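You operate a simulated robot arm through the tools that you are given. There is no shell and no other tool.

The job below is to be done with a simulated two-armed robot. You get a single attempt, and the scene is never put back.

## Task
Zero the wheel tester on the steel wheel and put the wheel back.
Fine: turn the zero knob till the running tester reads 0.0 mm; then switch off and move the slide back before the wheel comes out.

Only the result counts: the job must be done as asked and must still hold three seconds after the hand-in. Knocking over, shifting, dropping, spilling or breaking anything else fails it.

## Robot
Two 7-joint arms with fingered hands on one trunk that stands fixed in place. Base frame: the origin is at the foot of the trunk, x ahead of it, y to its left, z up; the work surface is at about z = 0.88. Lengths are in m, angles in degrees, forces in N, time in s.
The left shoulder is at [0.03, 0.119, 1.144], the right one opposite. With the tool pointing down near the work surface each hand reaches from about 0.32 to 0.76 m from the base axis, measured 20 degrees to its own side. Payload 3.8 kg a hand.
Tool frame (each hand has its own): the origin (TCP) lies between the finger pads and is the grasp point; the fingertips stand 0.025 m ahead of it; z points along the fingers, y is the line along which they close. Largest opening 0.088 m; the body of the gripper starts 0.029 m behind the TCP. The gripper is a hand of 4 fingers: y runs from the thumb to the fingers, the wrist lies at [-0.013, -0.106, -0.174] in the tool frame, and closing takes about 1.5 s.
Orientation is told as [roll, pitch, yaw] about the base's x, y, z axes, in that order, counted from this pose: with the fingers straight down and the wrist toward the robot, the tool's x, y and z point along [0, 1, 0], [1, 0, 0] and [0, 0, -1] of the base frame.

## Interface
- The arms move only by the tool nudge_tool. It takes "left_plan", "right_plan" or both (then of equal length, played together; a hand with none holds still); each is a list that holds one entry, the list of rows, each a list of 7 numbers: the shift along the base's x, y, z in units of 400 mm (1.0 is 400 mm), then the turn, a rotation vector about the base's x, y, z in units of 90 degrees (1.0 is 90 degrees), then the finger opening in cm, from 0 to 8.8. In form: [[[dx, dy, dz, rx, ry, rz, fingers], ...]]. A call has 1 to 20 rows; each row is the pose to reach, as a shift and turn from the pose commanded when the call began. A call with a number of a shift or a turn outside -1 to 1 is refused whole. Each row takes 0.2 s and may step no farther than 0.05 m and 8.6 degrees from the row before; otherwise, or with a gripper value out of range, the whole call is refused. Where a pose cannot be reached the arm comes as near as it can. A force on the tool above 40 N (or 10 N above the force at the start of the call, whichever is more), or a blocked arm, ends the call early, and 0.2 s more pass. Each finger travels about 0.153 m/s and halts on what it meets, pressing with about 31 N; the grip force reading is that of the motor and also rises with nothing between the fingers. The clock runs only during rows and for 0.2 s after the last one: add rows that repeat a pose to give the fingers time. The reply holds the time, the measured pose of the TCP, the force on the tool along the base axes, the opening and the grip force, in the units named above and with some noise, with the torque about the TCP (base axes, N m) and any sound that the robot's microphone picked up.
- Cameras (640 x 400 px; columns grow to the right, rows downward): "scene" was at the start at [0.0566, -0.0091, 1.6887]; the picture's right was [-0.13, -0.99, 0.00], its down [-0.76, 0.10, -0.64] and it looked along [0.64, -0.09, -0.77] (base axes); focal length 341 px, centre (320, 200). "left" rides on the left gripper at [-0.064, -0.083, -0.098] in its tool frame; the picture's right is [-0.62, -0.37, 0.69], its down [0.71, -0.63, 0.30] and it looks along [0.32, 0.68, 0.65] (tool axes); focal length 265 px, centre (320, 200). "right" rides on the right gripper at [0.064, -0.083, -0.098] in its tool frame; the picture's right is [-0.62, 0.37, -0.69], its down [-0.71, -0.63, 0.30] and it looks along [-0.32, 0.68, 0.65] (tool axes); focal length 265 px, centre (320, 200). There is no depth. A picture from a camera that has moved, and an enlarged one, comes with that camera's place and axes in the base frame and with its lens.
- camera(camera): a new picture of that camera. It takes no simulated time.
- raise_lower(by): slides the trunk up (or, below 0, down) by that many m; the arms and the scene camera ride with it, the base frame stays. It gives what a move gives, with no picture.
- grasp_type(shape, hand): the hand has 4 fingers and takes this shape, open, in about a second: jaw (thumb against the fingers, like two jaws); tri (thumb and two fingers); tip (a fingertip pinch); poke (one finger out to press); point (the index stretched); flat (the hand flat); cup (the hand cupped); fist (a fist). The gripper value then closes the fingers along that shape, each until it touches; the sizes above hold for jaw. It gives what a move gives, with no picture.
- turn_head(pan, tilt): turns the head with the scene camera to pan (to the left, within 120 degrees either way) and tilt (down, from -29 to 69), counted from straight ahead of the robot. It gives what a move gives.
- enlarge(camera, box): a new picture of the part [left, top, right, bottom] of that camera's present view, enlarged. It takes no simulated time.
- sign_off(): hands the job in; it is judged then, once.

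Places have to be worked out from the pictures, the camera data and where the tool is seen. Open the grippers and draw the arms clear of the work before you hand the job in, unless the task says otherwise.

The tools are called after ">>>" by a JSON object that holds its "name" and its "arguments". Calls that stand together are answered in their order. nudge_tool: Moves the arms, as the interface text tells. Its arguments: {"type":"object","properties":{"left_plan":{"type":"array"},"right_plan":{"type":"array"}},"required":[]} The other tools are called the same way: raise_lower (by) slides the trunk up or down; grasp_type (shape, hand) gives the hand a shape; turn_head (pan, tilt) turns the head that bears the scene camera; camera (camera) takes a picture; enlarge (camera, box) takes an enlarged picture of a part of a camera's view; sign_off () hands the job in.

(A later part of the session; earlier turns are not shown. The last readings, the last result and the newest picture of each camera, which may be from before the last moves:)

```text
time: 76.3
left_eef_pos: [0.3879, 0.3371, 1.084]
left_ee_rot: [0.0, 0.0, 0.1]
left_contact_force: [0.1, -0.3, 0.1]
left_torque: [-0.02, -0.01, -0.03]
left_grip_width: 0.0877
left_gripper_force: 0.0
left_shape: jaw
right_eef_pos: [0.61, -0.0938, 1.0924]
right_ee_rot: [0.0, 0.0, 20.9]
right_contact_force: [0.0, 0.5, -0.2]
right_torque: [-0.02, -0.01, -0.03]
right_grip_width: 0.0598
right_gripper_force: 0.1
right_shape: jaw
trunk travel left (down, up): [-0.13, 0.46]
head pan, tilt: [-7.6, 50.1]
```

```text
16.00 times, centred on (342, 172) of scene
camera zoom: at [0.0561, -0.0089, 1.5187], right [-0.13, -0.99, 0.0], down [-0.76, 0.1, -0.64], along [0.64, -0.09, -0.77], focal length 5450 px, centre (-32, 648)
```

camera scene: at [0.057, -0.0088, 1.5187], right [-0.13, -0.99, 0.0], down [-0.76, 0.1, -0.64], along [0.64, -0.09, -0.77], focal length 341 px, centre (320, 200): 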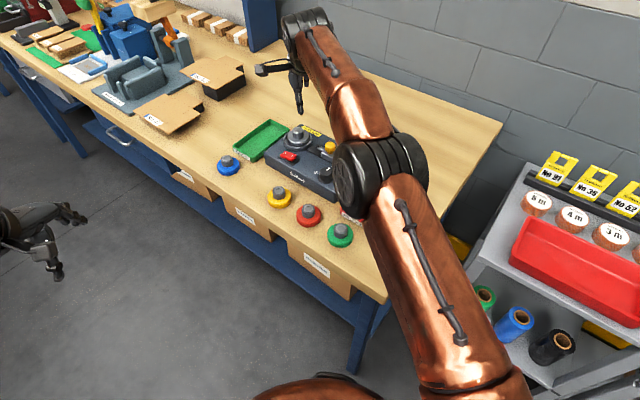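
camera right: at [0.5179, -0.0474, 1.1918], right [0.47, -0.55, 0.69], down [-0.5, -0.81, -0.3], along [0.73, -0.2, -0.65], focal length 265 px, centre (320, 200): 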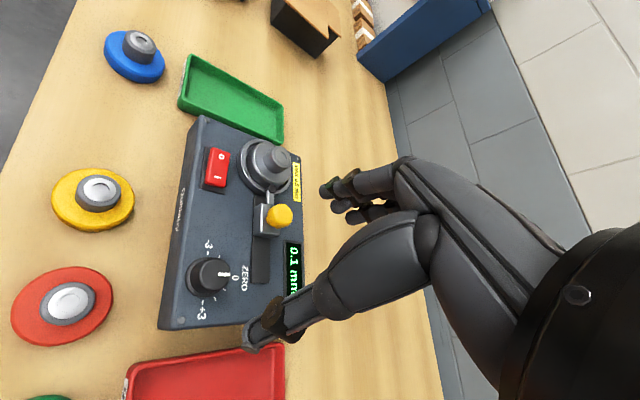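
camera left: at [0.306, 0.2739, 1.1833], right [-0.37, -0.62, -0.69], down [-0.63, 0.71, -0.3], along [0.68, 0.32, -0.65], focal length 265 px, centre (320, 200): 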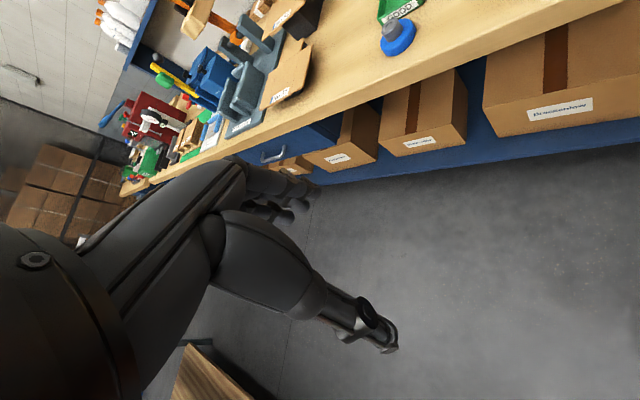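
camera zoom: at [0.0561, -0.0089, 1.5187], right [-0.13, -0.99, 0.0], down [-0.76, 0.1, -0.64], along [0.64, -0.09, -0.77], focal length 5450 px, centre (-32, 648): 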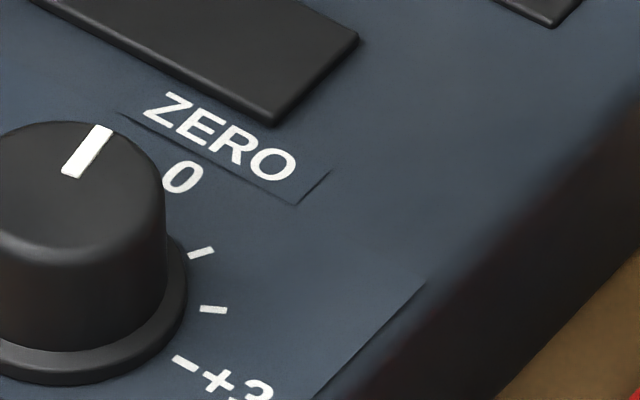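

The knob has now turned about 6.5° (pointer from exactly 0 toward "-"), and the display still shows 0.1 mm. I'll turn another 10° the same way to learn the sensitivity and sign.

>>> {"name": "nudge_tool", "arguments": {"right_plan": [[[0, -0.004, -0.1, 0, 0, -0.06, 6.0], [0.001, -0.007, -0.2, 0, 0, -0.12, 6.0], [0.001, -0.007, -0.29, 0, 0, -0.12, 6.0], [0.001, -0.007, -0.323, 0, 0, -0.12, 6.0], [0.001, -0.007, -0.323, 0, 0, -0.12, 4.5], [0.001, -0.007, -0.323, 0, 0, -0.12, 3.2], [0.001, -0.007, -0.323, 0, 0, -0.12, 2.2], [0.001, -0.007, -0.323, 0, 0, -0.12, 2.0], [0.001, -0.007, -0.323, 0, 0, -0.08, 2.0], [0.001, -0.007, -0.323, 0, 0, -0.04, 2.0], [0.001, -0.007, -0.323, 0, 0, -0.009, 2.0], [0.001, -0.007, -0.323, 0, 0, -0.009, 2.0], [0.001, -0.007, -0.323, 0, 0, -0.009, 2.0], [0.001, -0.007, -0.323, 0, 0, -0.009, 4.0], [0.001, -0.007, -0.323, 0, 0, -0.009, 5.5], [0.001, -0.007, -0.323, 0, 0, -0.009, 6.0], [0, -0.007, -0.28, 0, 0, -0.009, 6.0], [0, -0.007, -0.18, 0, 0, -0.009, 6.0], [0, -0.007, -0.08, 0, 0, -0.009, 6.0], [0, -0.007, 0, 0, 0, -0.009, 6.0]]]}}

>>> {"name": "enlarge", "arguments": {"camera": "scene", "box": [325, 135, 375, 195]}}

>>> {"name": "enlarge", "arguments": {"camera": "scene", "box": [334, 164, 350, 180]}}

```text
time: 80.5
left_eef_pos: [0.3885, 0.3357, 1.0845]
left_ee_rot: [0.0, 0.0, 0.0]
left_contact_force: [0.6, -0.3, 0.5]
left_torque: [-0.04, -0.01, -0.01]
left_grip_width: 0.0878
left_gripper_force: 0.0
left_shape: jaw
right_eef_pos: [0.6126, -0.099, 1.096]
right_ee_rot: [0.1, 0.0, 20.1]
right_contact_force: [-0.1, 0.1, -0.6]
right_torque: [0.01, 0.0, 0.0]
right_grip_width: 0.0599
right_gripper_force: 0.0
right_shape: jaw
trunk travel left (down, up): [-0.13, 0.46]
head pan, tilt: [-7.6, 50.1]
```

```text
6.67 times, centred on (350, 165) of scene
camera zoom: at [0.0562, -0.0089, 1.5187], right [-0.13, -0.99, 0.0], down [-0.76, 0.1, -0.64], along [0.64, -0.09, -0.77], focal length 2271 px, centre (120, 433)
```

zoom: 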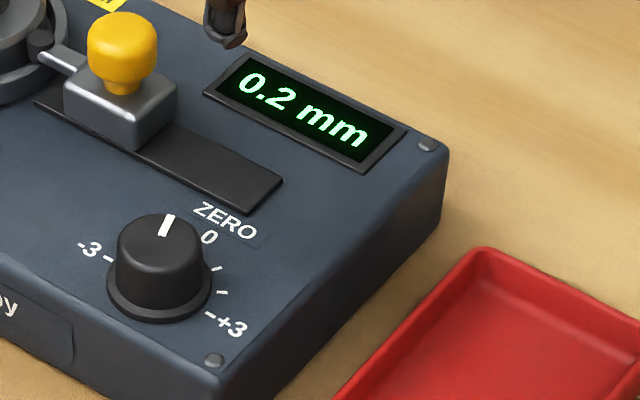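

```text
16.00 times, centred on (342, 172) of scene
camera zoom: at [0.0562, -0.0089, 1.5187], right [-0.13, -0.99, 0.0], down [-0.76, 0.1, -0.64], along [0.64, -0.09, -0.77], focal length 5450 px, centre (-32, 648)
```

zoom: 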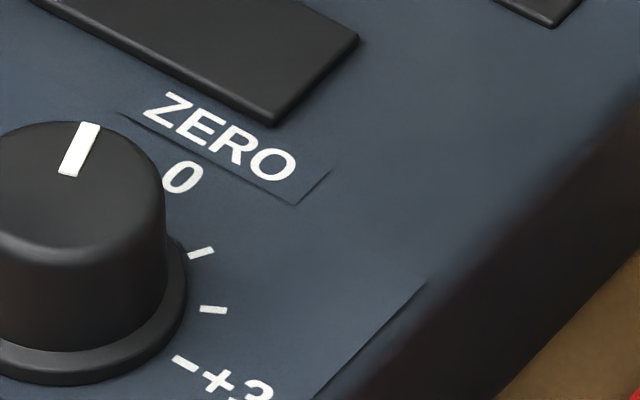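

Turning toward "-" raises the reading to 0.2 mm, so it must go the other way. I'll regrip with the hand yawed to about 32° and turn 30° clockwise.

>>> {"name": "nudge_tool", "arguments": {"right_plan": [[[0, 0.002, -0.1, 0, 0, 0.07, 6.0], [-0.001, 0.005, -0.2, 0, 0, 0.133, 6.0], [-0.001, 0.005, -0.29, 0, 0, 0.133, 6.0], [-0.001, 0.005, -0.331, 0, 0, 0.133, 6.0], [-0.001, 0.005, -0.331, 0, 0, 0.133, 4.5], [-0.001, 0.005, -0.331, 0, 0, 0.133, 3.2], [-0.001, 0.005, -0.331, 0, 0, 0.133, 2.2], [-0.001, 0.005, -0.331, 0, 0, 0.133, 2.0], [-0.001, 0.005, -0.331, 0, 0, 0.05, 2.0], [-0.001, 0.005, -0.331, 0, 0, -0.03, 2.0], [-0.001, 0.005, -0.331, 0, 0, -0.11, 2.0], [-0.001, 0.005, -0.331, 0, 0, -0.2, 2.0], [-0.001, 0.005, -0.331, 0, 0, -0.2, 2.0], [-0.001, 0.005, -0.331, 0, 0, -0.2, 4.0], [-0.001, 0.005, -0.331, 0, 0, -0.2, 5.5], [-0.001, 0.005, -0.331, 0, 0, -0.2, 6.0], [0, 0.005, -0.28, 0, 0, -0.2, 6.0], [0, 0.003, -0.18, 0, 0, -0.2, 6.0], [0, 0, -0.08, 0, 0, -0.2, 6.0], [0, 0, 0, 0, 0, -0.2, 6.0]]]}}

>>> {"name": "enlarge", "arguments": {"camera": "scene", "box": [325, 135, 375, 195]}}

>>> {"name": "enlarge", "arguments": {"camera": "scene", "box": [334, 164, 350, 180]}}

```text
time: 84.7
left_eef_pos: [0.3878, 0.337, 1.0836]
left_ee_rot: [0.0, -0.1, 0.0]
left_contact_force: [0.3, -0.6, 0.1]
left_torque: [0.01, 0.04, 0.02]
left_grip_width: 0.0875
left_gripper_force: 0.1
left_shape: jaw
right_eef_pos: [0.612, -0.099, 1.094]
right_ee_rot: [0.0, 0.0, 2.2]
right_contact_force: [0.6, 0.0, 0.4]
right_torque: [-0.03, -0.02, 0.02]
right_grip_width: 0.0595
right_gripper_force: 0.0
right_shape: jaw
trunk travel left (down, up): [-0.13, 0.46]
head pan, tilt: [-7.6, 50.1]
```

```text
6.67 times, centred on (350, 165) of scene
camera zoom: at [0.0563, -0.009, 1.5187], right [-0.13, -0.99, 0.0], down [-0.76, 0.1, -0.64], along [0.64, -0.09, -0.77], focal length 2271 px, centre (120, 433)
```

zoom: 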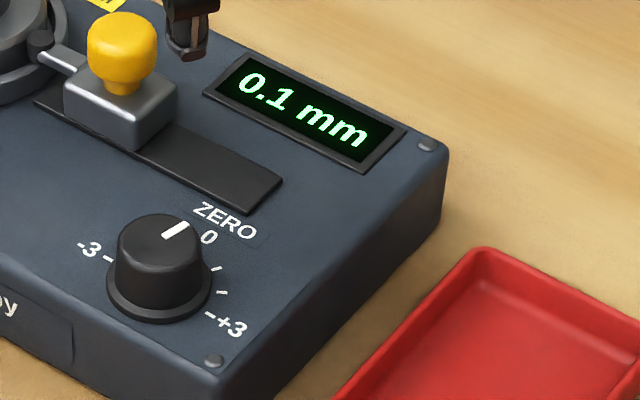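

```text
16.00 times, centred on (342, 172) of scene
camera zoom: at [0.0563, -0.009, 1.5187], right [-0.13, -0.99, 0.0], down [-0.76, 0.1, -0.64], along [0.64, -0.09, -0.77], focal length 5450 px, centre (-32, 648)
```

zoom: 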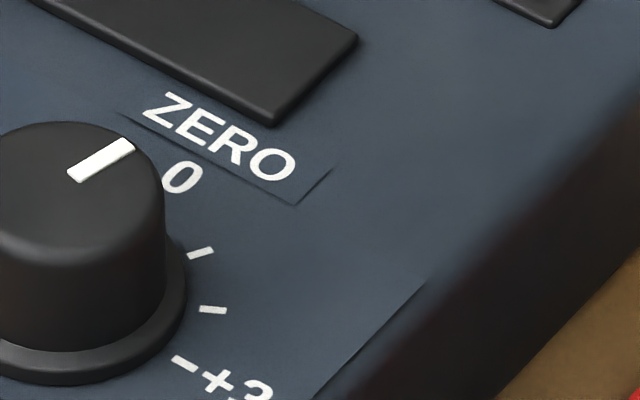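

The sensitivity is low, roughly 0.1 mm per scale mark (30°). The pointer is now 12.5° past 0 toward "+" and still reads 0.1. I'll turn another 22° clockwise.

>>> {"name": "nudge_tool", "arguments": {"right_plan": [[[0, 0.002, -0.08, 0, 0, 0.08, 6.0], [-0.001, 0.005, -0.16, 0, 0, 0.16, 6.0], [-0.001, 0.005, -0.25, 0, 0, 0.25, 6.0], [-0.001, 0.005, -0.328, 0, 0, 0.25, 6.0], [-0.001, 0.005, -0.328, 0, 0, 0.25, 4.5], [-0.001, 0.005, -0.328, 0, 0, 0.25, 3.2], [-0.001, 0.005, -0.328, 0, 0, 0.25, 2.2], [-0.001, 0.005, -0.328, 0, 0, 0.25, 2.0], [-0.001, 0.005, -0.328, 0, 0, 0.17, 2.0], [-0.001, 0.005, -0.328, 0, 0, 0.09, 2.0], [-0.001, 0.005, -0.328, 0, 0, 0.01, 2.0], [-0.001, 0.005, -0.328, 0, 0, 0.0, 2.0], [-0.001, 0.005, -0.328, 0, 0, 0.0, 2.0], [-0.001, 0.005, -0.328, 0, 0, 0.0, 4.0], [-0.001, 0.005, -0.328, 0, 0, 0.0, 5.5], [-0.001, 0.005, -0.328, 0, 0, 0.0, 6.0], [0, 0.005, -0.28, 0, 0, 0.0, 6.0], [0, 0.003, -0.18, 0, 0, 0.0, 6.0], [0, 0, -0.08, 0, 0, 0.0, 6.0], [0, 0, 0, 0, 0, 0.0, 6.0]]]}}

>>> {"name": "enlarge", "arguments": {"camera": "scene", "box": [325, 135, 375, 195]}}

>>> {"name": "enlarge", "arguments": {"camera": "scene", "box": [334, 164, 350, 180]}}

```text
time: 88.9
left_eef_pos: [0.3881, 0.3367, 1.0845]
left_ee_rot: [0.0, 0.0, -0.1]
left_contact_force: [-0.1, 0.3, 0.1]
left_torque: [0.03, 0.0, 0.0]
left_grip_width: 0.0877
left_gripper_force: 0.0
left_shape: jaw
right_eef_pos: [0.6103, -0.0993, 1.0938]
right_ee_rot: [0.1, -0.1, 2.1]
right_contact_force: [0.8, 0.5, 0.1]
right_torque: [-0.03, -0.03, -0.04]
right_grip_width: 0.0598
right_gripper_force: 0.1
right_shape: jaw
trunk travel left (down, up): [-0.13, 0.46]
head pan, tilt: [-7.6, 50.1]
```

```text
6.67 times, centred on (350, 165) of scene
camera zoom: at [0.0561, -0.0088, 1.5187], right [-0.13, -0.99, 0.0], down [-0.76, 0.1, -0.64], along [0.64, -0.09, -0.77], focal length 2271 px, centre (120, 433)
```

zoom: 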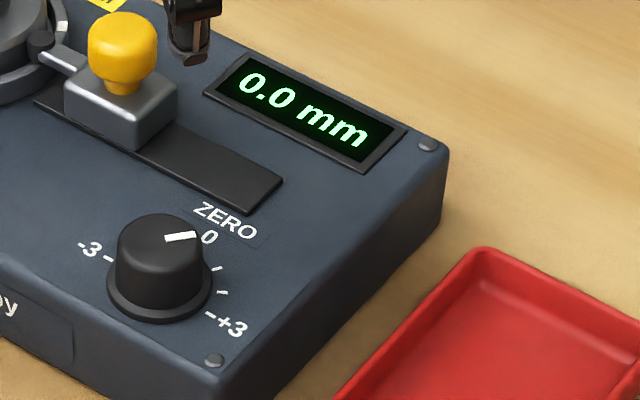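

```text
16.00 times, centred on (342, 172) of scene
camera zoom: at [0.0561, -0.0088, 1.5187], right [-0.13, -0.99, 0.0], down [-0.76, 0.1, -0.64], along [0.64, -0.09, -0.77], focal length 5450 px, centre (-32, 648)
```

zoom: 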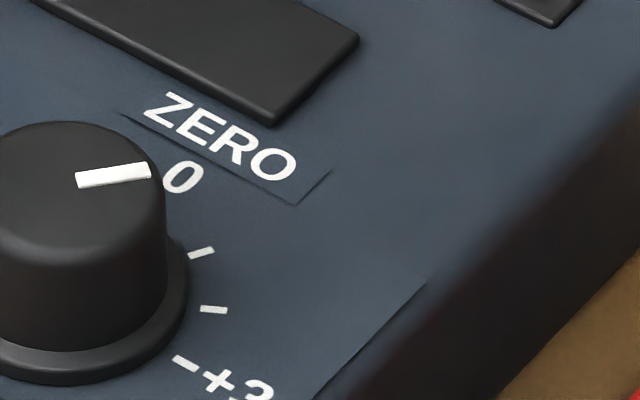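

The display reads "0.0 mm", with the pointer near +1.4. From all the readings I estimate the true zero nearer +1.1, so this is close to the edge of the 0.0 window. I'll turn back about 8° for margin and check again.

>>> {"name": "nudge_tool", "arguments": {"right_plan": [[[0, 0.002, -0.1, 0, 0, 0, 6.0], [0.002, 0.005, -0.2, 0, 0, 0, 6.0], [0.002, 0.005, -0.29, 0, 0, 0, 6.0], [0.002, 0.005, -0.328, 0, 0, 0, 6.0], [0.002, 0.005, -0.328, 0, 0, 0, 4.5], [0.002, 0.005, -0.328, 0, 0, 0, 3.2], [0.002, 0.005, -0.328, 0, 0, 0, 2.2], [0.002, 0.005, -0.328, 0, 0, 0, 2.0], [0.002, 0.005, -0.328, 0, 0, 0.03, 2.0], [0.002, 0.005, -0.328, 0, 0, 0.06, 2.0], [0.002, 0.005, -0.328, 0, 0, 0.09, 2.0], [0.002, 0.005, -0.328, 0, 0, 0.09, 2.0], [0.002, 0.005, -0.328, 0, 0, 0.09, 2.0], [0.002, 0.005, -0.328, 0, 0, 0.09, 4.0], [0.002, 0.005, -0.328, 0, 0, 0.09, 5.5], [0.002, 0.005, -0.328, 0, 0, 0.09, 6.0], [0, 0.005, -0.28, 0, 0, 0.09, 6.0], [0, 0.003, -0.18, 0, 0, 0.09, 6.0], [0, 0, -0.08, 0, 0, 0.09, 6.0], [0, 0, 0, 0, 0, 0.09, 6.0]]]}}

>>> {"name": "enlarge", "arguments": {"camera": "scene", "box": [325, 135, 375, 195]}}

>>> {"name": "enlarge", "arguments": {"camera": "scene", "box": [334, 164, 350, 180]}}

```text
time: 93.1
left_eef_pos: [0.3874, 0.3373, 1.0848]
left_ee_rot: [0.0, -0.1, 0.0]
left_contact_force: [0.4, 0.1, -0.1]
left_torque: [0.02, -0.01, 0.03]
left_grip_width: 0.0876
left_gripper_force: 0.0
left_shape: jaw
right_eef_pos: [0.6095, -0.0966, 1.0955]
right_ee_rot: [0.0, -0.1, 10.2]
right_contact_force: [-0.4, 0.3, -0.2]
right_torque: [0.02, 0.0, 0.03]
right_grip_width: 0.0595
right_gripper_force: 0.1
right_shape: jaw
trunk travel left (down, up): [-0.13, 0.46]
head pan, tilt: [-7.6, 50.1]
```

```text
6.67 times, centred on (350, 165) of scene
camera zoom: at [0.0561, -0.0088, 1.5187], right [-0.13, -0.99, 0.0], down [-0.76, 0.1, -0.64], along [0.64, -0.09, -0.77], focal length 2271 px, centre (120, 433)
```

zoom: 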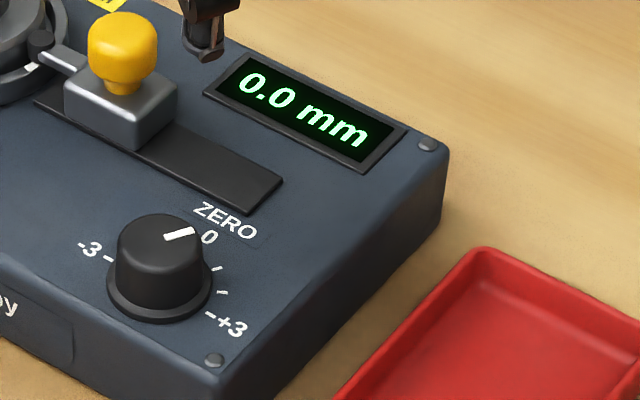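

```text
16.00 times, centred on (342, 172) of scene
camera zoom: at [0.0561, -0.0088, 1.5187], right [-0.13, -0.99, 0.0], down [-0.76, 0.1, -0.64], along [0.64, -0.09, -0.77], focal length 5450 px, centre (-32, 648)
```

zoom: 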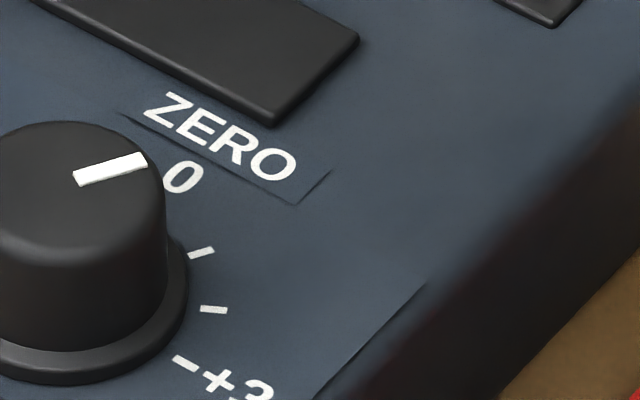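

It still reads 0.0 mm at pointer +1.1, so the zero is well inside the window. Now I'll switch off: point shape again, then above the raised "O" end at about (0.7045, -0.005).

>>> {"name": "grasp_type", "arguments": {"hand": "right", "shape": "point"}}

>>> {"name": "nudge_tool", "arguments": {"right_plan": [[[0.02, 0.03, 0, -0.0145, 0.082, 0, 0], [0.05, 0.08, -0.03, -0.029, 0.164, 0, 0], [0.085, 0.13, -0.08, -0.029, 0.164, 0, 0], [0.118, 0.182, -0.15, -0.029, 0.164, 0, 0], [0.118, 0.182, -0.15, -0.029, 0.164, 0, 0]]]}}

>>> {"name": "enlarge", "arguments": {"camera": "right", "box": [220, 130, 380, 270]}}

>>> {"name": "enlarge", "arguments": {"camera": "scene", "box": [275, 100, 375, 190]}}

```text
time: 94.0
left_eef_pos: [0.3872, 0.3368, 1.0852]
left_ee_rot: [0.0, 0.1, 0.0]
left_contact_force: [0.4, -1.0, -0.7]
left_torque: [-0.02, 0.02, 0.01]
left_grip_width: 0.0879
left_gripper_force: 0.1
left_shape: jaw
right_eef_pos: [0.6104, -0.0972, 1.0939]
right_ee_rot: [0.0, 0.0, 10.2]
right_contact_force: [0.2, 0.3, 0.5]
right_torque: [0.01, 0.01, 0.03]
right_grip_width: 0.0809
right_gripper_force: 0.1
right_shape: point
trunk travel left (down, up): [-0.13, 0.46]
head pan, tilt: [-7.6, 50.1]
```

```text
time: 95.2
left_eef_pos: [0.388, 0.3357, 1.0847]
left_ee_rot: [-0.1, -0.1, 0.0]
left_contact_force: [-0.9, -0.2, -0.6]
left_torque: [-0.03, -0.03, 0.03]
left_grip_width: 0.0877
left_gripper_force: 0.0
left_shape: jaw
right_eef_pos: [0.6578, -0.0255, 1.0345]
right_ee_rot: [0.1, 15.0, 10.2]
right_contact_force: [0.3, 0.3, 1.2]
right_torque: [0.02, 0.01, 0.02]
right_grip_width: 0.0804
right_gripper_force: 0.1
right_shape: point
trunk travel left (down, up): [-0.13, 0.46]
head pan, tilt: [-7.6, 50.1]
```

```text
2.86 times, centred on (300, 200) of right
camera zoom: at [0.5929, 0.0285, 1.1518], right [0.64, -0.52, 0.57], down [-0.55, -0.82, -0.13], along [0.54, -0.23, -0.81], focal length 758 px, centre (377, 200)
```

zoom: 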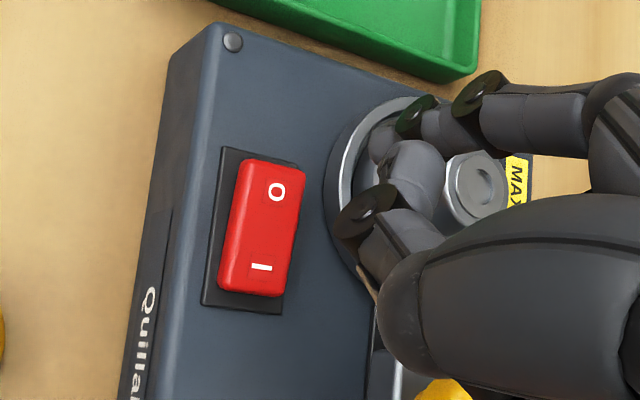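

```text
4.44 times, centred on (325, 145) of scene
camera zoom: at [0.0558, -0.0092, 1.5188], right [-0.13, -0.99, 0.0], down [-0.76, 0.1, -0.64], along [0.64, -0.09, -0.77], focal length 1514 px, centre (298, 444)
```

zoom: 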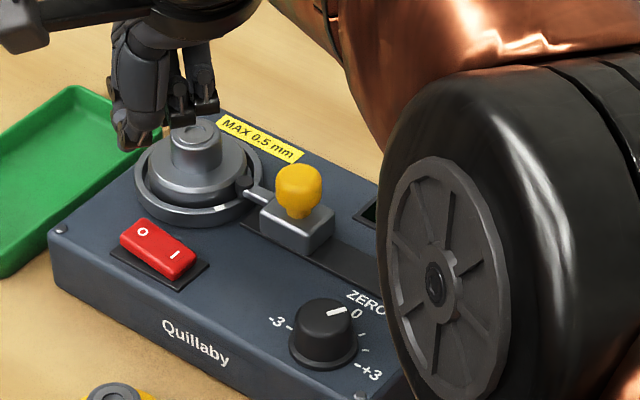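

The touch point projects onto the "O" end. I'll shift 2 mm and descend to just above it.

>>> {"name": "nudge_tool", "arguments": {"right_plan": [[[-0.003, 0.002, -0.05, 0, 0, 0, 0], [-0.003, 0.002, -0.1, 0, 0, 0, 0], [-0.003, 0.002, -0.115, 0, 0, 0, 0], [-0.003, 0.002, -0.115, 0, 0, 0, 0]]]}}

>>> {"name": "enlarge", "arguments": {"camera": "right", "box": [220, 130, 380, 270]}}

>>> {"name": "enlarge", "arguments": {"camera": "scene", "box": [275, 100, 375, 190]}}

```text
time: 96.2
left_eef_pos: [0.3877, 0.3363, 1.0838]
left_ee_rot: [-0.1, 0.0, 0.0]
left_contact_force: [-0.4, -0.5, 0.0]
left_torque: [0.0, 0.03, -0.02]
left_grip_width: 0.0879
left_gripper_force: 0.1
left_shape: jaw
right_eef_pos: [0.6588, -0.0255, 0.9875]
right_ee_rot: [0.1, 15.0, 10.3]
right_contact_force: [0.3, 0.9, -0.4]
right_torque: [0.01, 0.02, -0.02]
right_grip_width: 0.0808
right_gripper_force: 0.1
right_shape: point
trunk travel left (down, up): [-0.13, 0.46]
head pan, tilt: [-7.6, 50.1]
```

```text
2.86 times, centred on (300, 200) of right
camera zoom: at [0.5925, 0.0283, 1.104], right [0.64, -0.52, 0.57], down [-0.55, -0.82, -0.13], along [0.54, -0.23, -0.81], focal length 758 px, centre (377, 200)
```

zoom: 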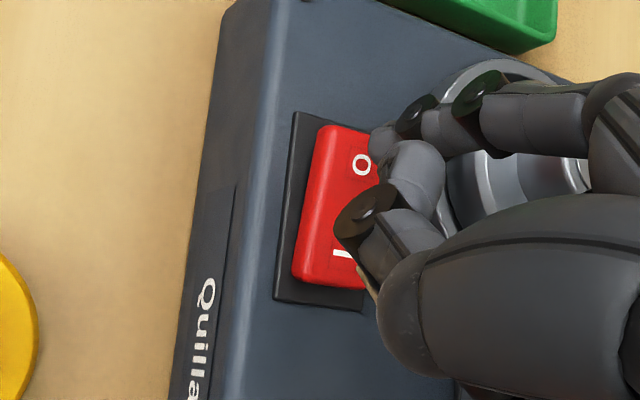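

```text
4.44 times, centred on (325, 145) of scene
camera zoom: at [0.0567, -0.0089, 1.5187], right [-0.13, -0.99, 0.0], down [-0.76, 0.1, -0.64], along [0.64, -0.09, -0.77], focal length 1514 px, centre (298, 444)
```

zoom: 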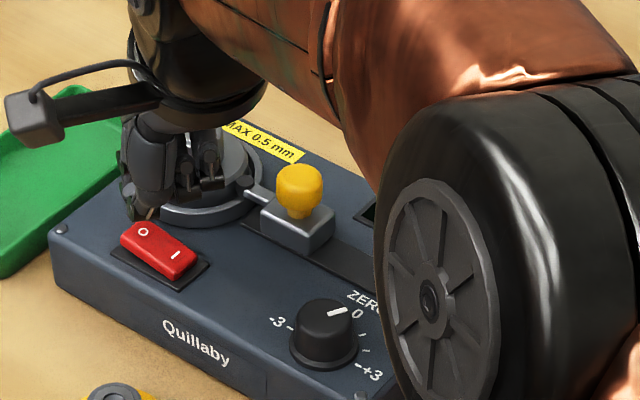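

The tip is at the "O" end but the thumb would come down over the middle of the rocker. I'll lift slightly and swing the hand's yaw to about -5° around the fingertip, so that the thumb clears the rocker.

>>> {"name": "nudge_tool", "arguments": {"right_plan": [[[0, 0, 0.03, 0, 0, 0, 0], [-0.006, 0.02, 0.03, 0, 0, -0.083, 0], [-0.013, 0.037, 0.03, 0, 0, -0.167, 0], [-0.013, 0.037, 0.02, 0, 0, -0.167, 0], [-0.013, 0.037, 0.02, 0, 0, -0.167, 0]]]}}

>>> {"name": "enlarge", "arguments": {"camera": "right", "box": [220, 130, 380, 270]}}

>>> {"name": "enlarge", "arguments": {"camera": "scene", "box": [275, 100, 375, 190]}}

```text
time: 97.4
left_eef_pos: [0.389, 0.3363, 1.0843]
left_ee_rot: [0.0, 0.0, 0.0]
left_contact_force: [0.3, -1.0, -0.8]
left_torque: [0.0, 0.04, -0.01]
left_grip_width: 0.0879
left_gripper_force: 0.0
left_shape: jaw
right_eef_pos: [0.6514, -0.0103, 0.9954]
right_ee_rot: [-0.1, 14.9, -4.9]
right_contact_force: [-0.3, -0.2, -0.7]
right_torque: [0.0, 0.03, -0.02]
right_grip_width: 0.0805
right_gripper_force: 0.1
right_shape: point
trunk travel left (down, up): [-0.13, 0.46]
head pan, tilt: [-7.6, 50.1]
```

```text
2.86 times, centred on (300, 200) of right
camera zoom: at [0.603, 0.0588, 1.1121], right [0.48, -0.66, 0.57], down [-0.75, -0.65, -0.13], along [0.46, -0.36, -0.81], focal length 758 px, centre (377, 200)
```

zoom: 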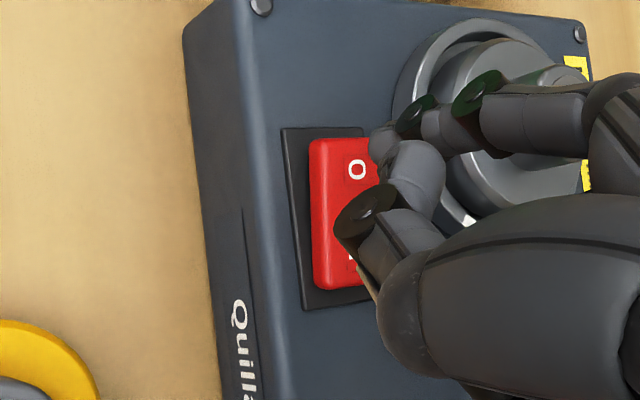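

```text
4.44 times, centred on (325, 145) of scene
camera zoom: at [0.0565, -0.0087, 1.5187], right [-0.13, -0.99, 0.0], down [-0.76, 0.1, -0.64], along [0.64, -0.09, -0.77], focal length 1514 px, centre (298, 444)
```

zoom: 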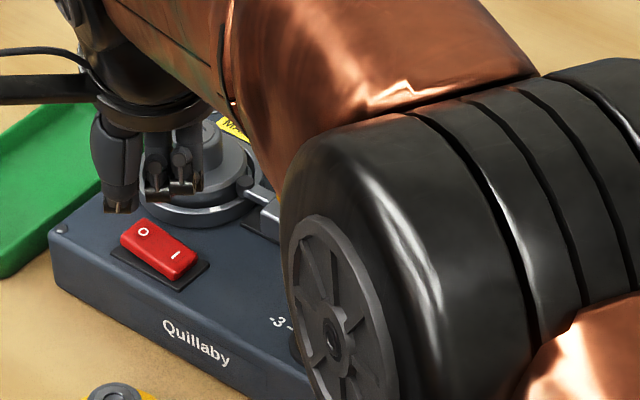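

The yaw -5° pose is reached and the landing point is on the "O" end. I'll press down in small steps.

>>> {"name": "nudge_tool", "arguments": {"right_plan": [[[-0.002, 0.001, -0.015, 0, 0, 0, 0], [-0.002, 0.001, -0.03, 0, 0, 0, 0], [-0.002, 0.001, -0.04, 0, 0, 0, 0], [-0.002, 0.001, -0.04, 0, 0, 0, 0]]]}}

>>> {"name": "enlarge", "arguments": {"camera": "right", "box": [220, 130, 380, 270]}}

>>> {"name": "enlarge", "arguments": {"camera": "scene", "box": [275, 100, 345, 180]}}

```text
time: 98.4
left_eef_pos: [0.3885, 0.3371, 1.0836]
left_ee_rot: [0.0, 0.0, 0.0]
left_contact_force: [0.1, 0.0, -0.4]
left_torque: [-0.02, 0.01, 0.0]
left_grip_width: 0.0878
left_gripper_force: 0.0
left_shape: jaw
right_eef_pos: [0.6519, -0.0102, 0.9795]
right_ee_rot: [-0.1, 15.0, -4.8]
right_contact_force: [-0.3, 0.9, 0.5]
right_torque: [0.02, -0.01, 0.01]
right_grip_width: 0.0805
right_gripper_force: 0.0
right_shape: point
trunk travel left (down, up): [-0.13, 0.46]
head pan, tilt: [-7.6, 50.1]
```

```text
2.86 times, centred on (300, 200) of right
camera zoom: at [0.6025, 0.0587, 1.0963], right [0.48, -0.66, 0.57], down [-0.75, -0.65, -0.13], along [0.46, -0.36, -0.81], focal length 758 px, centre (377, 200)
```

zoom: 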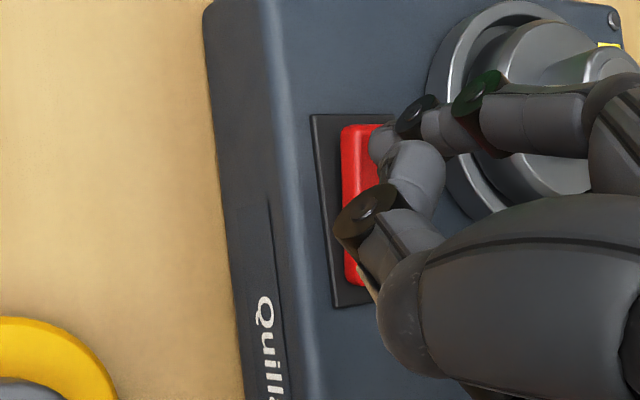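

```text
5.00 times, centred on (310, 140) of scene
camera zoom: at [0.0566, -0.0089, 1.5187], right [-0.13, -0.99, 0.0], down [-0.76, 0.1, -0.64], along [0.64, -0.09, -0.77], focal length 1703 px, centre (370, 500)
```

zoom: 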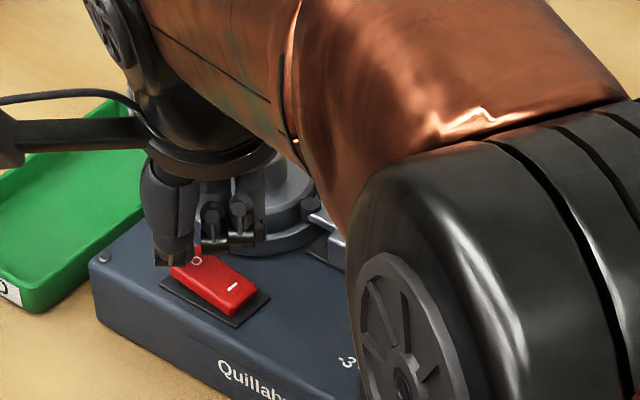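

There's no force yet. I'll continue pressing down.

>>> {"name": "nudge_tool", "arguments": {"right_plan": [[[0, 0, -0.006, 0, 0, 0, 0], [0, 0, -0.012, 0, 0, 0, 0], [0, 0, -0.012, 0, 0, 0, 0]]]}}

>>> {"name": "enlarge", "arguments": {"camera": "right", "box": [220, 130, 380, 270]}}

>>> {"name": "enlarge", "arguments": {"camera": "scene", "box": [275, 100, 345, 180]}}

```text
time: 99.2
left_eef_pos: [0.3882, 0.3358, 1.0845]
left_ee_rot: [0.0, 0.0, 0.0]
left_contact_force: [0.0, -0.7, 0.3]
left_torque: [-0.02, 0.02, 0.0]
left_grip_width: 0.0879
left_gripper_force: 0.1
left_shape: jaw
right_eef_pos: [0.6516, -0.0095, 0.9757]
right_ee_rot: [0.0, 15.0, -4.8]
right_contact_force: [-0.8, 0.4, -0.3]
right_torque: [0.01, -0.04, 0.0]
right_grip_width: 0.0
right_gripper_force: 0.0
right_shape: point
trunk travel left (down, up): [-0.13, 0.46]
head pan, tilt: [-7.6, 50.1]
```

```text
2.86 times, centred on (300, 200) of right
camera zoom: at [0.602, 0.0587, 1.0919], right [0.48, -0.66, 0.57], down [-0.74, -0.65, -0.13], along [0.46, -0.36, -0.81], focal length 758 px, centre (377, 200)
```

zoom: 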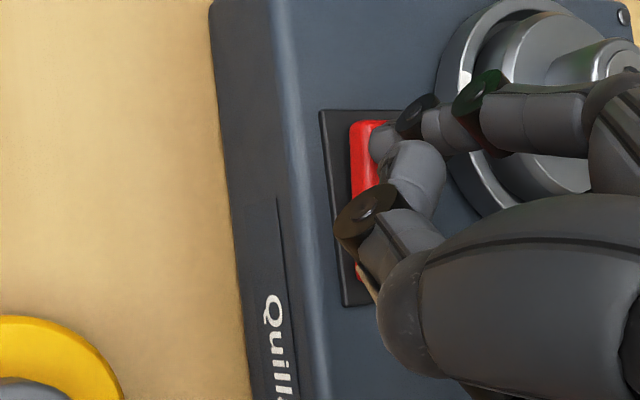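

```text
5.00 times, centred on (310, 140) of scene
camera zoom: at [0.0566, -0.0088, 1.5187], right [-0.13, -0.99, 0.0], down [-0.76, 0.1, -0.64], along [0.64, -0.09, -0.77], focal length 1703 px, centre (370, 500)
```

zoom: 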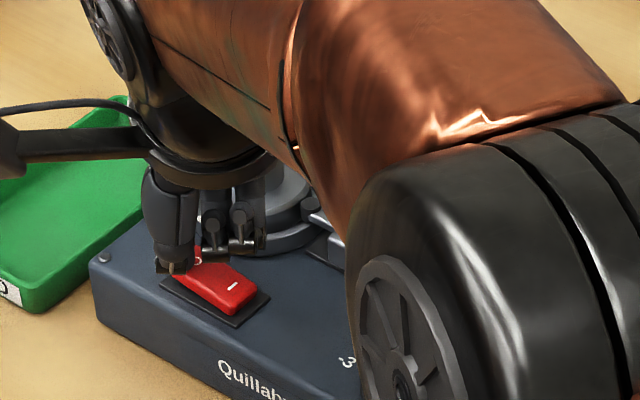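

The finger reading changed just as it did at switch-on, so it may have flipped. I'll lift straight up and look.

>>> {"name": "nudge_tool", "arguments": {"right_plan": [[[0, 0, 0.03, 0, 0, 0, 0], [0, 0, 0.1, 0, 0, 0, 0], [0, 0, 0.2, 0, 0, 0, 0], [0, 0, 0.2, 0, 0, 0, 0]]]}}

>>> {"name": "enlarge", "arguments": {"camera": "right", "box": [180, 130, 380, 300]}}

>>> {"name": "enlarge", "arguments": {"camera": "scene", "box": [275, 100, 375, 190]}}

```text
time: 100.2
left_eef_pos: [0.3904, 0.3368, 1.0845]
left_ee_rot: [0.0, 0.0, 0.1]
left_contact_force: [0.2, 0.5, -0.2]
left_torque: [-0.03, 0.02, 0.02]
left_grip_width: 0.0876
left_gripper_force: 0.2
left_shape: jaw
right_eef_pos: [0.6515, -0.0108, 1.0548]
right_ee_rot: [0.0, 15.0, -4.8]
right_contact_force: [0.6, 0.1, 0.4]
right_torque: [-0.02, -0.01, -0.02]
right_grip_width: 0.0001
right_gripper_force: 0.0
right_shape: point
trunk travel left (down, up): [-0.13, 0.46]
head pan, tilt: [-7.6, 50.1]
```

```text
2.35 times, centred on (280, 215) of right
camera zoom: at [0.6032, 0.0583, 1.1717], right [0.48, -0.66, 0.57], down [-0.74, -0.65, -0.13], along [0.46, -0.36, -0.81], focal length 624 px, centre (414, 165)
```

zoom: 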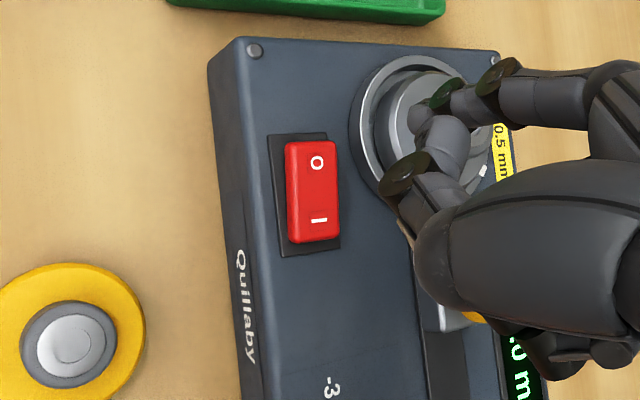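

```text
4.44 times, centred on (325, 145) of scene
camera zoom: at [0.0569, -0.0088, 1.5187], right [-0.13, -0.99, 0.0], down [-0.76, 0.1, -0.64], along [0.64, -0.09, -0.77], focal length 1514 px, centre (298, 444)
```

zoom: 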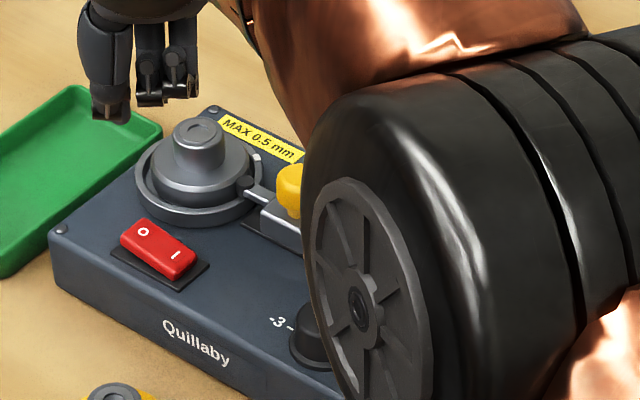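

It's still running and showing 0.0, with the "O" end up, so I didn't press deep enough. The landing point is good, so I'll press again a few millimetres deeper.

>>> {"name": "nudge_tool", "arguments": {"right_plan": [[[0, 0, -0.08, 0, 0, 0, 0], [0, 0, -0.16, 0, 0, 0, 0], [0, 0, -0.195, 0, 0, 0, 0], [0, 0, -0.205, 0, 0, 0, 0], [0, 0, -0.212, 0, 0, 0, 0], [0, 0, -0.212, 0, 0, 0, 0]]]}}

>>> {"name": "enlarge", "arguments": {"camera": "right", "box": [220, 130, 380, 270]}}

>>> {"name": "enlarge", "arguments": {"camera": "scene", "box": [275, 100, 345, 180]}}

```text
time: 101.6
left_eef_pos: [0.3889, 0.3362, 1.0845]
left_ee_rot: [0.0, 0.0, 0.0]
left_contact_force: [-0.7, 0.6, -0.3]
left_torque: [0.05, 0.01, 0.0]
left_grip_width: 0.088
left_gripper_force: 0.1
left_shape: jaw
right_eef_pos: [0.6519, -0.0109, 0.9707]
right_ee_rot: [0.1, 15.0, -4.8]
right_contact_force: [-0.5, 0.4, 2.4]
right_torque: [0.01, -0.15, 0.02]
right_grip_width: 0.0
right_gripper_force: 0.0
right_shape: point
trunk travel left (down, up): [-0.13, 0.46]
head pan, tilt: [-7.6, 50.1]
```

```text
2.86 times, centred on (300, 200) of right
camera zoom: at [0.6023, 0.0574, 1.0871], right [0.48, -0.66, 0.57], down [-0.74, -0.65, -0.13], along [0.46, -0.36, -0.81], focal length 758 px, centre (377, 200)
```

zoom: 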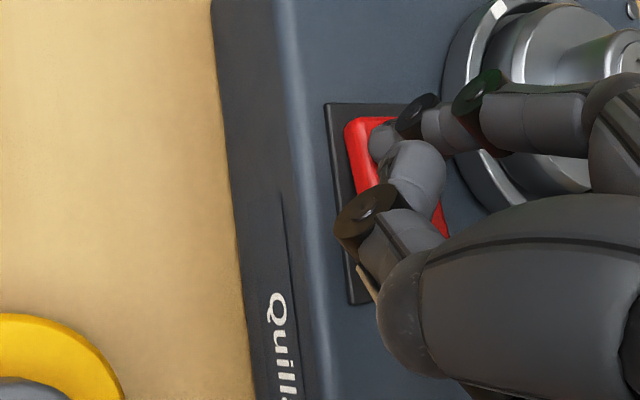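

```text
5.00 times, centred on (310, 140) of scene
camera zoom: at [0.0564, -0.0088, 1.5188], right [-0.13, -0.99, 0.0], down [-0.76, 0.1, -0.64], along [0.64, -0.09, -0.77], focal length 1703 px, centre (370, 500)
```

zoom: 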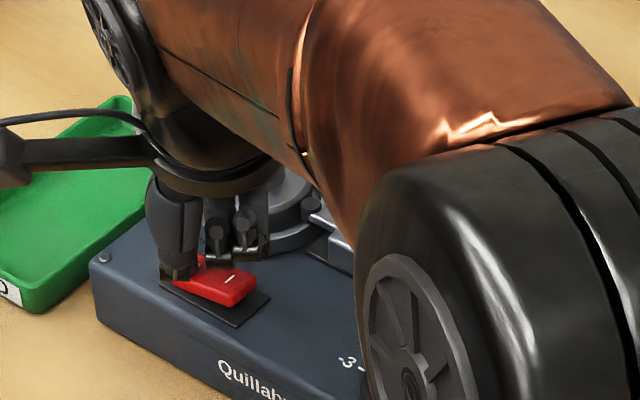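

I feel 2.4 N and the "I" end has come up. I'll lift and verify.

>>> {"name": "nudge_tool", "arguments": {"right_plan": [[[0, 0, 0.03, 0, 0, 0, 0], [0, 0, 0.1, 0, 0, 0, 0], [0, 0, 0.2, 0, 0, 0, 0], [0, 0, 0.2, 0, 0, 0, 0]]]}}

>>> {"name": "enlarge", "arguments": {"camera": "right", "box": [180, 130, 380, 300]}}

>>> {"name": "enlarge", "arguments": {"camera": "scene", "box": [275, 100, 375, 190]}}

```text
time: 102.6
left_eef_pos: [0.3882, 0.3371, 1.0845]
left_ee_rot: [0.1, 0.0, 0.1]
left_contact_force: [0.6, -0.7, 0.6]
left_torque: [0.04, 0.01, 0.01]
left_grip_width: 0.0878
left_gripper_force: 0.1
left_shape: jaw
right_eef_pos: [0.6532, -0.0095, 1.0497]
right_ee_rot: [0.1, 15.0, -4.9]
right_contact_force: [-0.7, -0.5, -0.1]
right_torque: [0.02, 0.04, -0.02]
right_grip_width: 0.0
right_gripper_force: 0.0
right_shape: point
trunk travel left (down, up): [-0.13, 0.46]
head pan, tilt: [-7.6, 50.1]
```

```text
2.35 times, centred on (280, 215) of right
camera zoom: at [0.6037, 0.0595, 1.1666], right [0.48, -0.66, 0.57], down [-0.74, -0.65, -0.13], along [0.46, -0.36, -0.81], focal length 624 px, centre (414, 165)
```

zoom: 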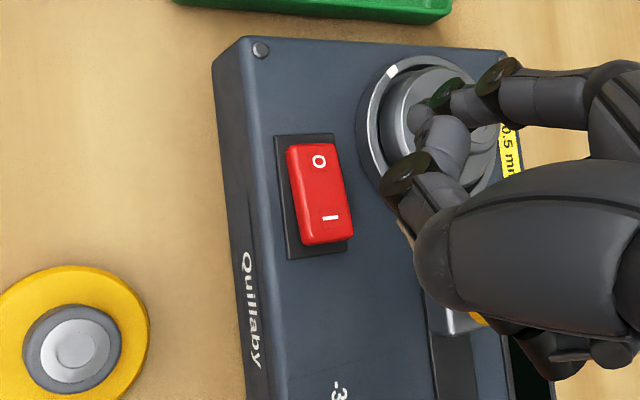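

```text
4.44 times, centred on (325, 145) of scene
camera zoom: at [0.0569, -0.0089, 1.5187], right [-0.13, -0.99, 0.0], down [-0.76, 0.1, -0.64], along [0.64, -0.09, -0.77], focal length 1514 px, centre (298, 444)
```

zoom: 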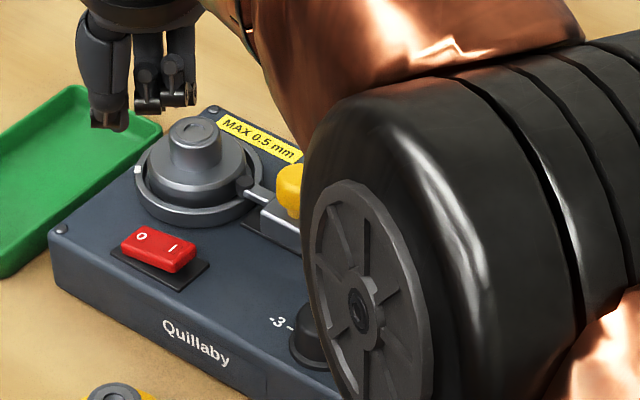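

The tester is off: display dark, "O" down. Next I move the slide back. I'll level the hand, raise it a little and take the jaw shape.

>>> {"name": "nudge_tool", "arguments": {"right_plan": [[[0, -0.02, 0.05, -0.007, -0.083, 0, 0], [0, -0.05, 0.1, -0.0145, -0.166, 0, 0], [0.02, -0.1, 0.1, -0.0145, -0.166, 0, 0], [0.04, -0.15, 0.1, -0.0145, -0.166, 0, 0]]]}}

>>> {"name": "grasp_type", "arguments": {"hand": "right", "shape": "jaw"}}

```text
time: 103.6
left_eef_pos: [0.3878, 0.3351, 1.0839]
left_ee_rot: [0.0, -0.1, 0.1]
left_contact_force: [-0.5, 0.0, 0.3]
left_torque: [0.01, -0.02, 0.0]
left_grip_width: 0.0878
left_gripper_force: 0.1
left_shape: jaw
right_eef_pos: [0.6673, -0.0703, 1.09]
right_ee_rot: [0.0, 0.0, -4.8]
right_contact_force: [-0.3, 0.3, -0.2]
right_torque: [0.02, -0.01, -0.02]
right_grip_width: 0.0
right_gripper_force: 0.1
right_shape: point
trunk travel left (down, up): [-0.13, 0.46]
head pan, tilt: [-7.6, 50.1]
```

```text
time: 104.5
left_eef_pos: [0.3888, 0.3361, 1.0841]
left_ee_rot: [0.1, 0.0, 0.0]
left_contact_force: [0.0, 0.1, -0.8]
left_torque: [0.0, -0.03, 0.03]
left_grip_width: 0.0881
left_gripper_force: 0.1
left_shape: jaw
right_eef_pos: [0.6671, -0.0695, 1.09]
right_ee_rot: [0.0, 0.0, -4.9]
right_contact_force: [-0.6, -0.2, -0.2]
right_torque: [0.02, 0.0, 0.01]
right_grip_width: 0.0879
right_gripper_force: 0.0
right_shape: jaw
trunk travel left (down, up): [-0.13, 0.46]
head pan, tilt: [-7.6, 50.1]
```

The hand is level and in jaw shape at (0.667, -0.070, 1.090). I'll move above the slide knob, now at about (0.703, -0.0955), with yaw 45° and a 4.5 cm opening.

>>> {"name": "nudge_tool", "arguments": {"right_plan": [[[0.015, -0.01, 0, 0, 0, 0.09, 7], [0.03, -0.02, 0, 0, 0, 0.18, 6], [0.045, -0.03, 0, 0, 0, 0.27, 5], [0.06, -0.045, 0, 0, 0, 0.36, 4.5], [0.075, -0.055, 0, 0, 0, 0.45, 4.5], [0.09, -0.065, -0.02, 0, 0, 0.5545, 4.5], [0.09, -0.065, -0.02, 0, 0, 0.5545, 4.5]]]}}

>>> {"name": "camera", "arguments": {"camera": "right"}}

>>> {"name": "enlarge", "arguments": {"camera": "scene", "box": [275, 80, 375, 190]}}

```text
refused: row 6 steps farther than a row can; nothing moved
```

```text
taken
camera right: at [0.5907, 0.0018, 1.1887], right [0.32, -0.65, 0.69], down [-0.69, -0.66, -0.3], along [0.65, -0.38, -0.65], focal length 265 px, centre (320, 200)
```

right: 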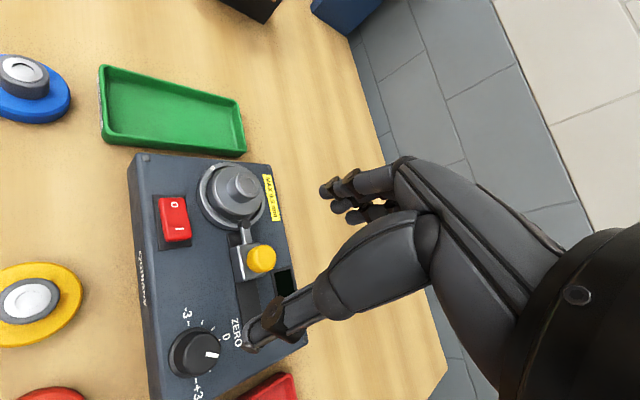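

```text
3.64 times, centred on (325, 135) of scene
camera zoom: at [0.0566, -0.0089, 1.5187], right [-0.13, -0.99, 0.0], down [-0.76, 0.1, -0.64], along [0.64, -0.09, -0.77], focal length 1238 px, centre (302, 436)
```

zoom: 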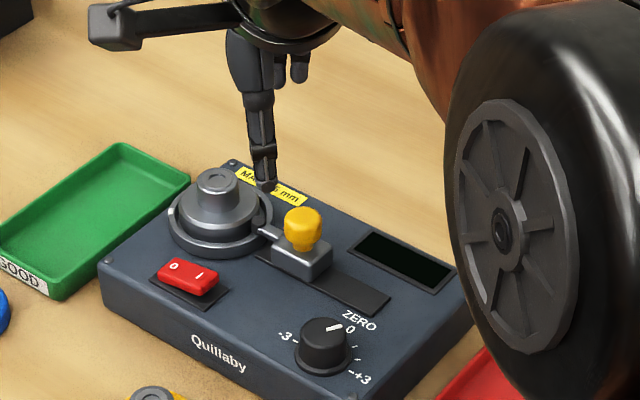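

The call was refused because one turn step was a little too large. I'll resend it with even steps.

>>> {"name": "nudge_tool", "arguments": {"right_plan": [[[0.015, -0.01, 0, 0, 0, 0.08, 7], [0.03, -0.02, 0, 0, 0, 0.16, 6], [0.045, -0.03, 0, 0, 0, 0.24, 5], [0.06, -0.045, 0, 0, 0, 0.32, 4.5], [0.075, -0.055, 0, 0, 0, 0.4, 4.5], [0.09, -0.065, 0, 0, 0, 0.48, 4.5], [0.09, -0.065, -0.02, 0, 0, 0.5545, 4.5], [0.09, -0.065, -0.02, 0, 0, 0.5545, 4.5]]]}}

>>> {"name": "enlarge", "arguments": {"camera": "right", "box": [170, 160, 350, 320]}}

>>> {"name": "enlarge", "arguments": {"camera": "scene", "box": [275, 80, 375, 190]}}

```text
time: 106.3
left_eef_pos: [0.3867, 0.3361, 1.0843]
left_ee_rot: [0.0, -0.1, -0.2]
left_contact_force: [0.2, -0.2, -0.2]
left_torque: [0.0, -0.01, -0.01]
left_grip_width: 0.0877
left_gripper_force: 0.1
left_shape: jaw
right_eef_pos: [0.7017, -0.0974, 1.0823]
right_ee_rot: [0.0, 0.0, 45.1]
right_contact_force: [0.3, -0.7, -0.3]
right_torque: [-0.02, 0.02, 0.02]
right_grip_width: 0.0455
right_gripper_force: 0.0
right_shape: jaw
trunk travel left (down, up): [-0.13, 0.46]
head pan, tilt: [-7.6, 50.1]
```

```text
2.50 times, centred on (260, 240) of right
camera zoom: at [0.5986, -0.1104, 1.1798], right [0.7, -0.18, 0.69], down [0.06, -0.95, -0.3], along [0.71, 0.26, -0.65], focal length 664 px, centre (470, 100)
```

zoom: 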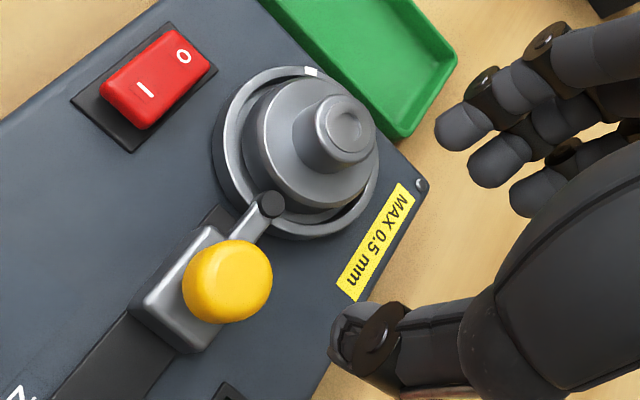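

```text
3.64 times, centred on (325, 135) of scene
camera zoom: at [0.0563, -0.009, 1.5187], right [-0.13, -0.99, 0.0], down [-0.76, 0.1, -0.64], along [0.64, -0.09, -0.77], focal length 1238 px, centre (302, 436)
```

zoom: 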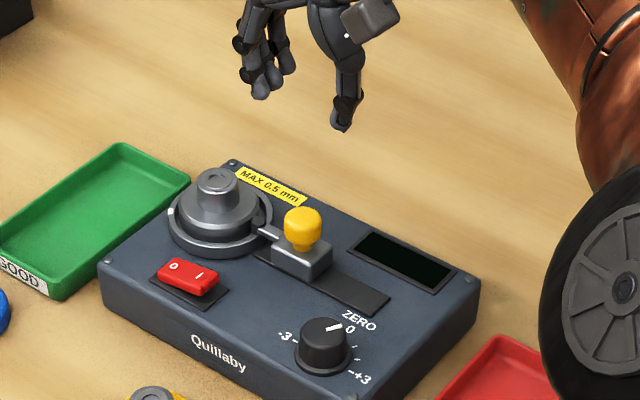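

The TCP is right above the slide knob. I'll descend around it to z 0.983.

>>> {"name": "nudge_tool", "arguments": {"right_plan": [[[0, 0, -0.08, 0, 0, 0, 4.5], [0, 0, -0.16, 0, 0, 0, 4.5], [0, 0, -0.225, 0, 0, 0, 4.5], [0, 0, -0.247, 0, 0, 0, 4.5], [0, 0, -0.247, 0, 0, 0, 4.5]]]}}

>>> {"name": "enlarge", "arguments": {"camera": "right", "box": [200, 150, 400, 330]}}

>>> {"name": "enlarge", "arguments": {"camera": "scene", "box": [290, 105, 350, 175]}}

```text
time: 107.5
left_eef_pos: [0.3885, 0.336, 1.0848]
left_ee_rot: [0.0, 0.0, -0.1]
left_contact_force: [0.1, 0.0, 0.4]
left_torque: [0.0, 0.02, -0.01]
left_grip_width: 0.0881
left_gripper_force: 0.0
left_shape: jaw
right_eef_pos: [0.7026, -0.0961, 0.9836]
right_ee_rot: [-0.1, 0.0, 45.2]
right_contact_force: [-0.4, 0.2, 0.0]
right_torque: [0.01, 0.01, -0.02]
right_grip_width: 0.0454
right_gripper_force: 0.0
right_shape: jaw
trunk travel left (down, up): [-0.13, 0.46]
head pan, tilt: [-7.6, 50.1]
```

```text
2.22 times, centred on (300, 240) of right
camera zoom: at [0.5994, -0.1098, 1.0816], right [0.7, -0.18, 0.69], down [0.06, -0.95, -0.3], along [0.71, 0.26, -0.65], focal length 590 px, centre (364, 111)
```

zoom: 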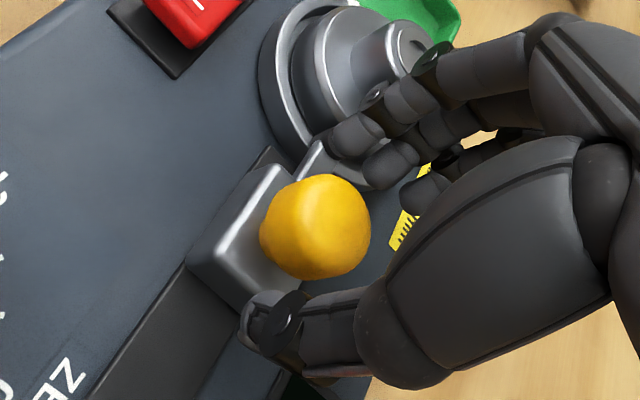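

```text
5.71 times, centred on (320, 140) of scene
camera zoom: at [0.0566, -0.009, 1.5187], right [-0.13, -0.99, 0.0], down [-0.76, 0.1, -0.64], along [0.64, -0.09, -0.77], focal length 1946 px, centre (320, 543)
```

zoom: 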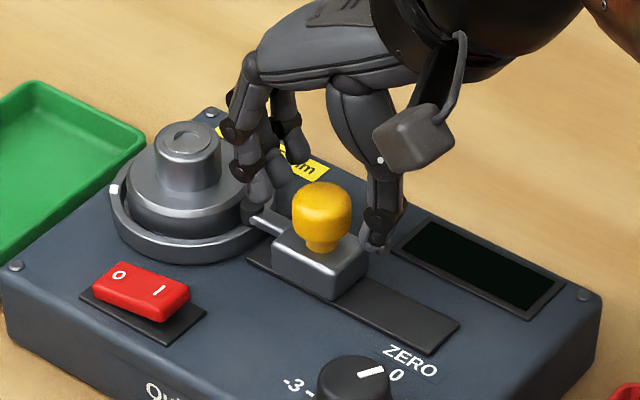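

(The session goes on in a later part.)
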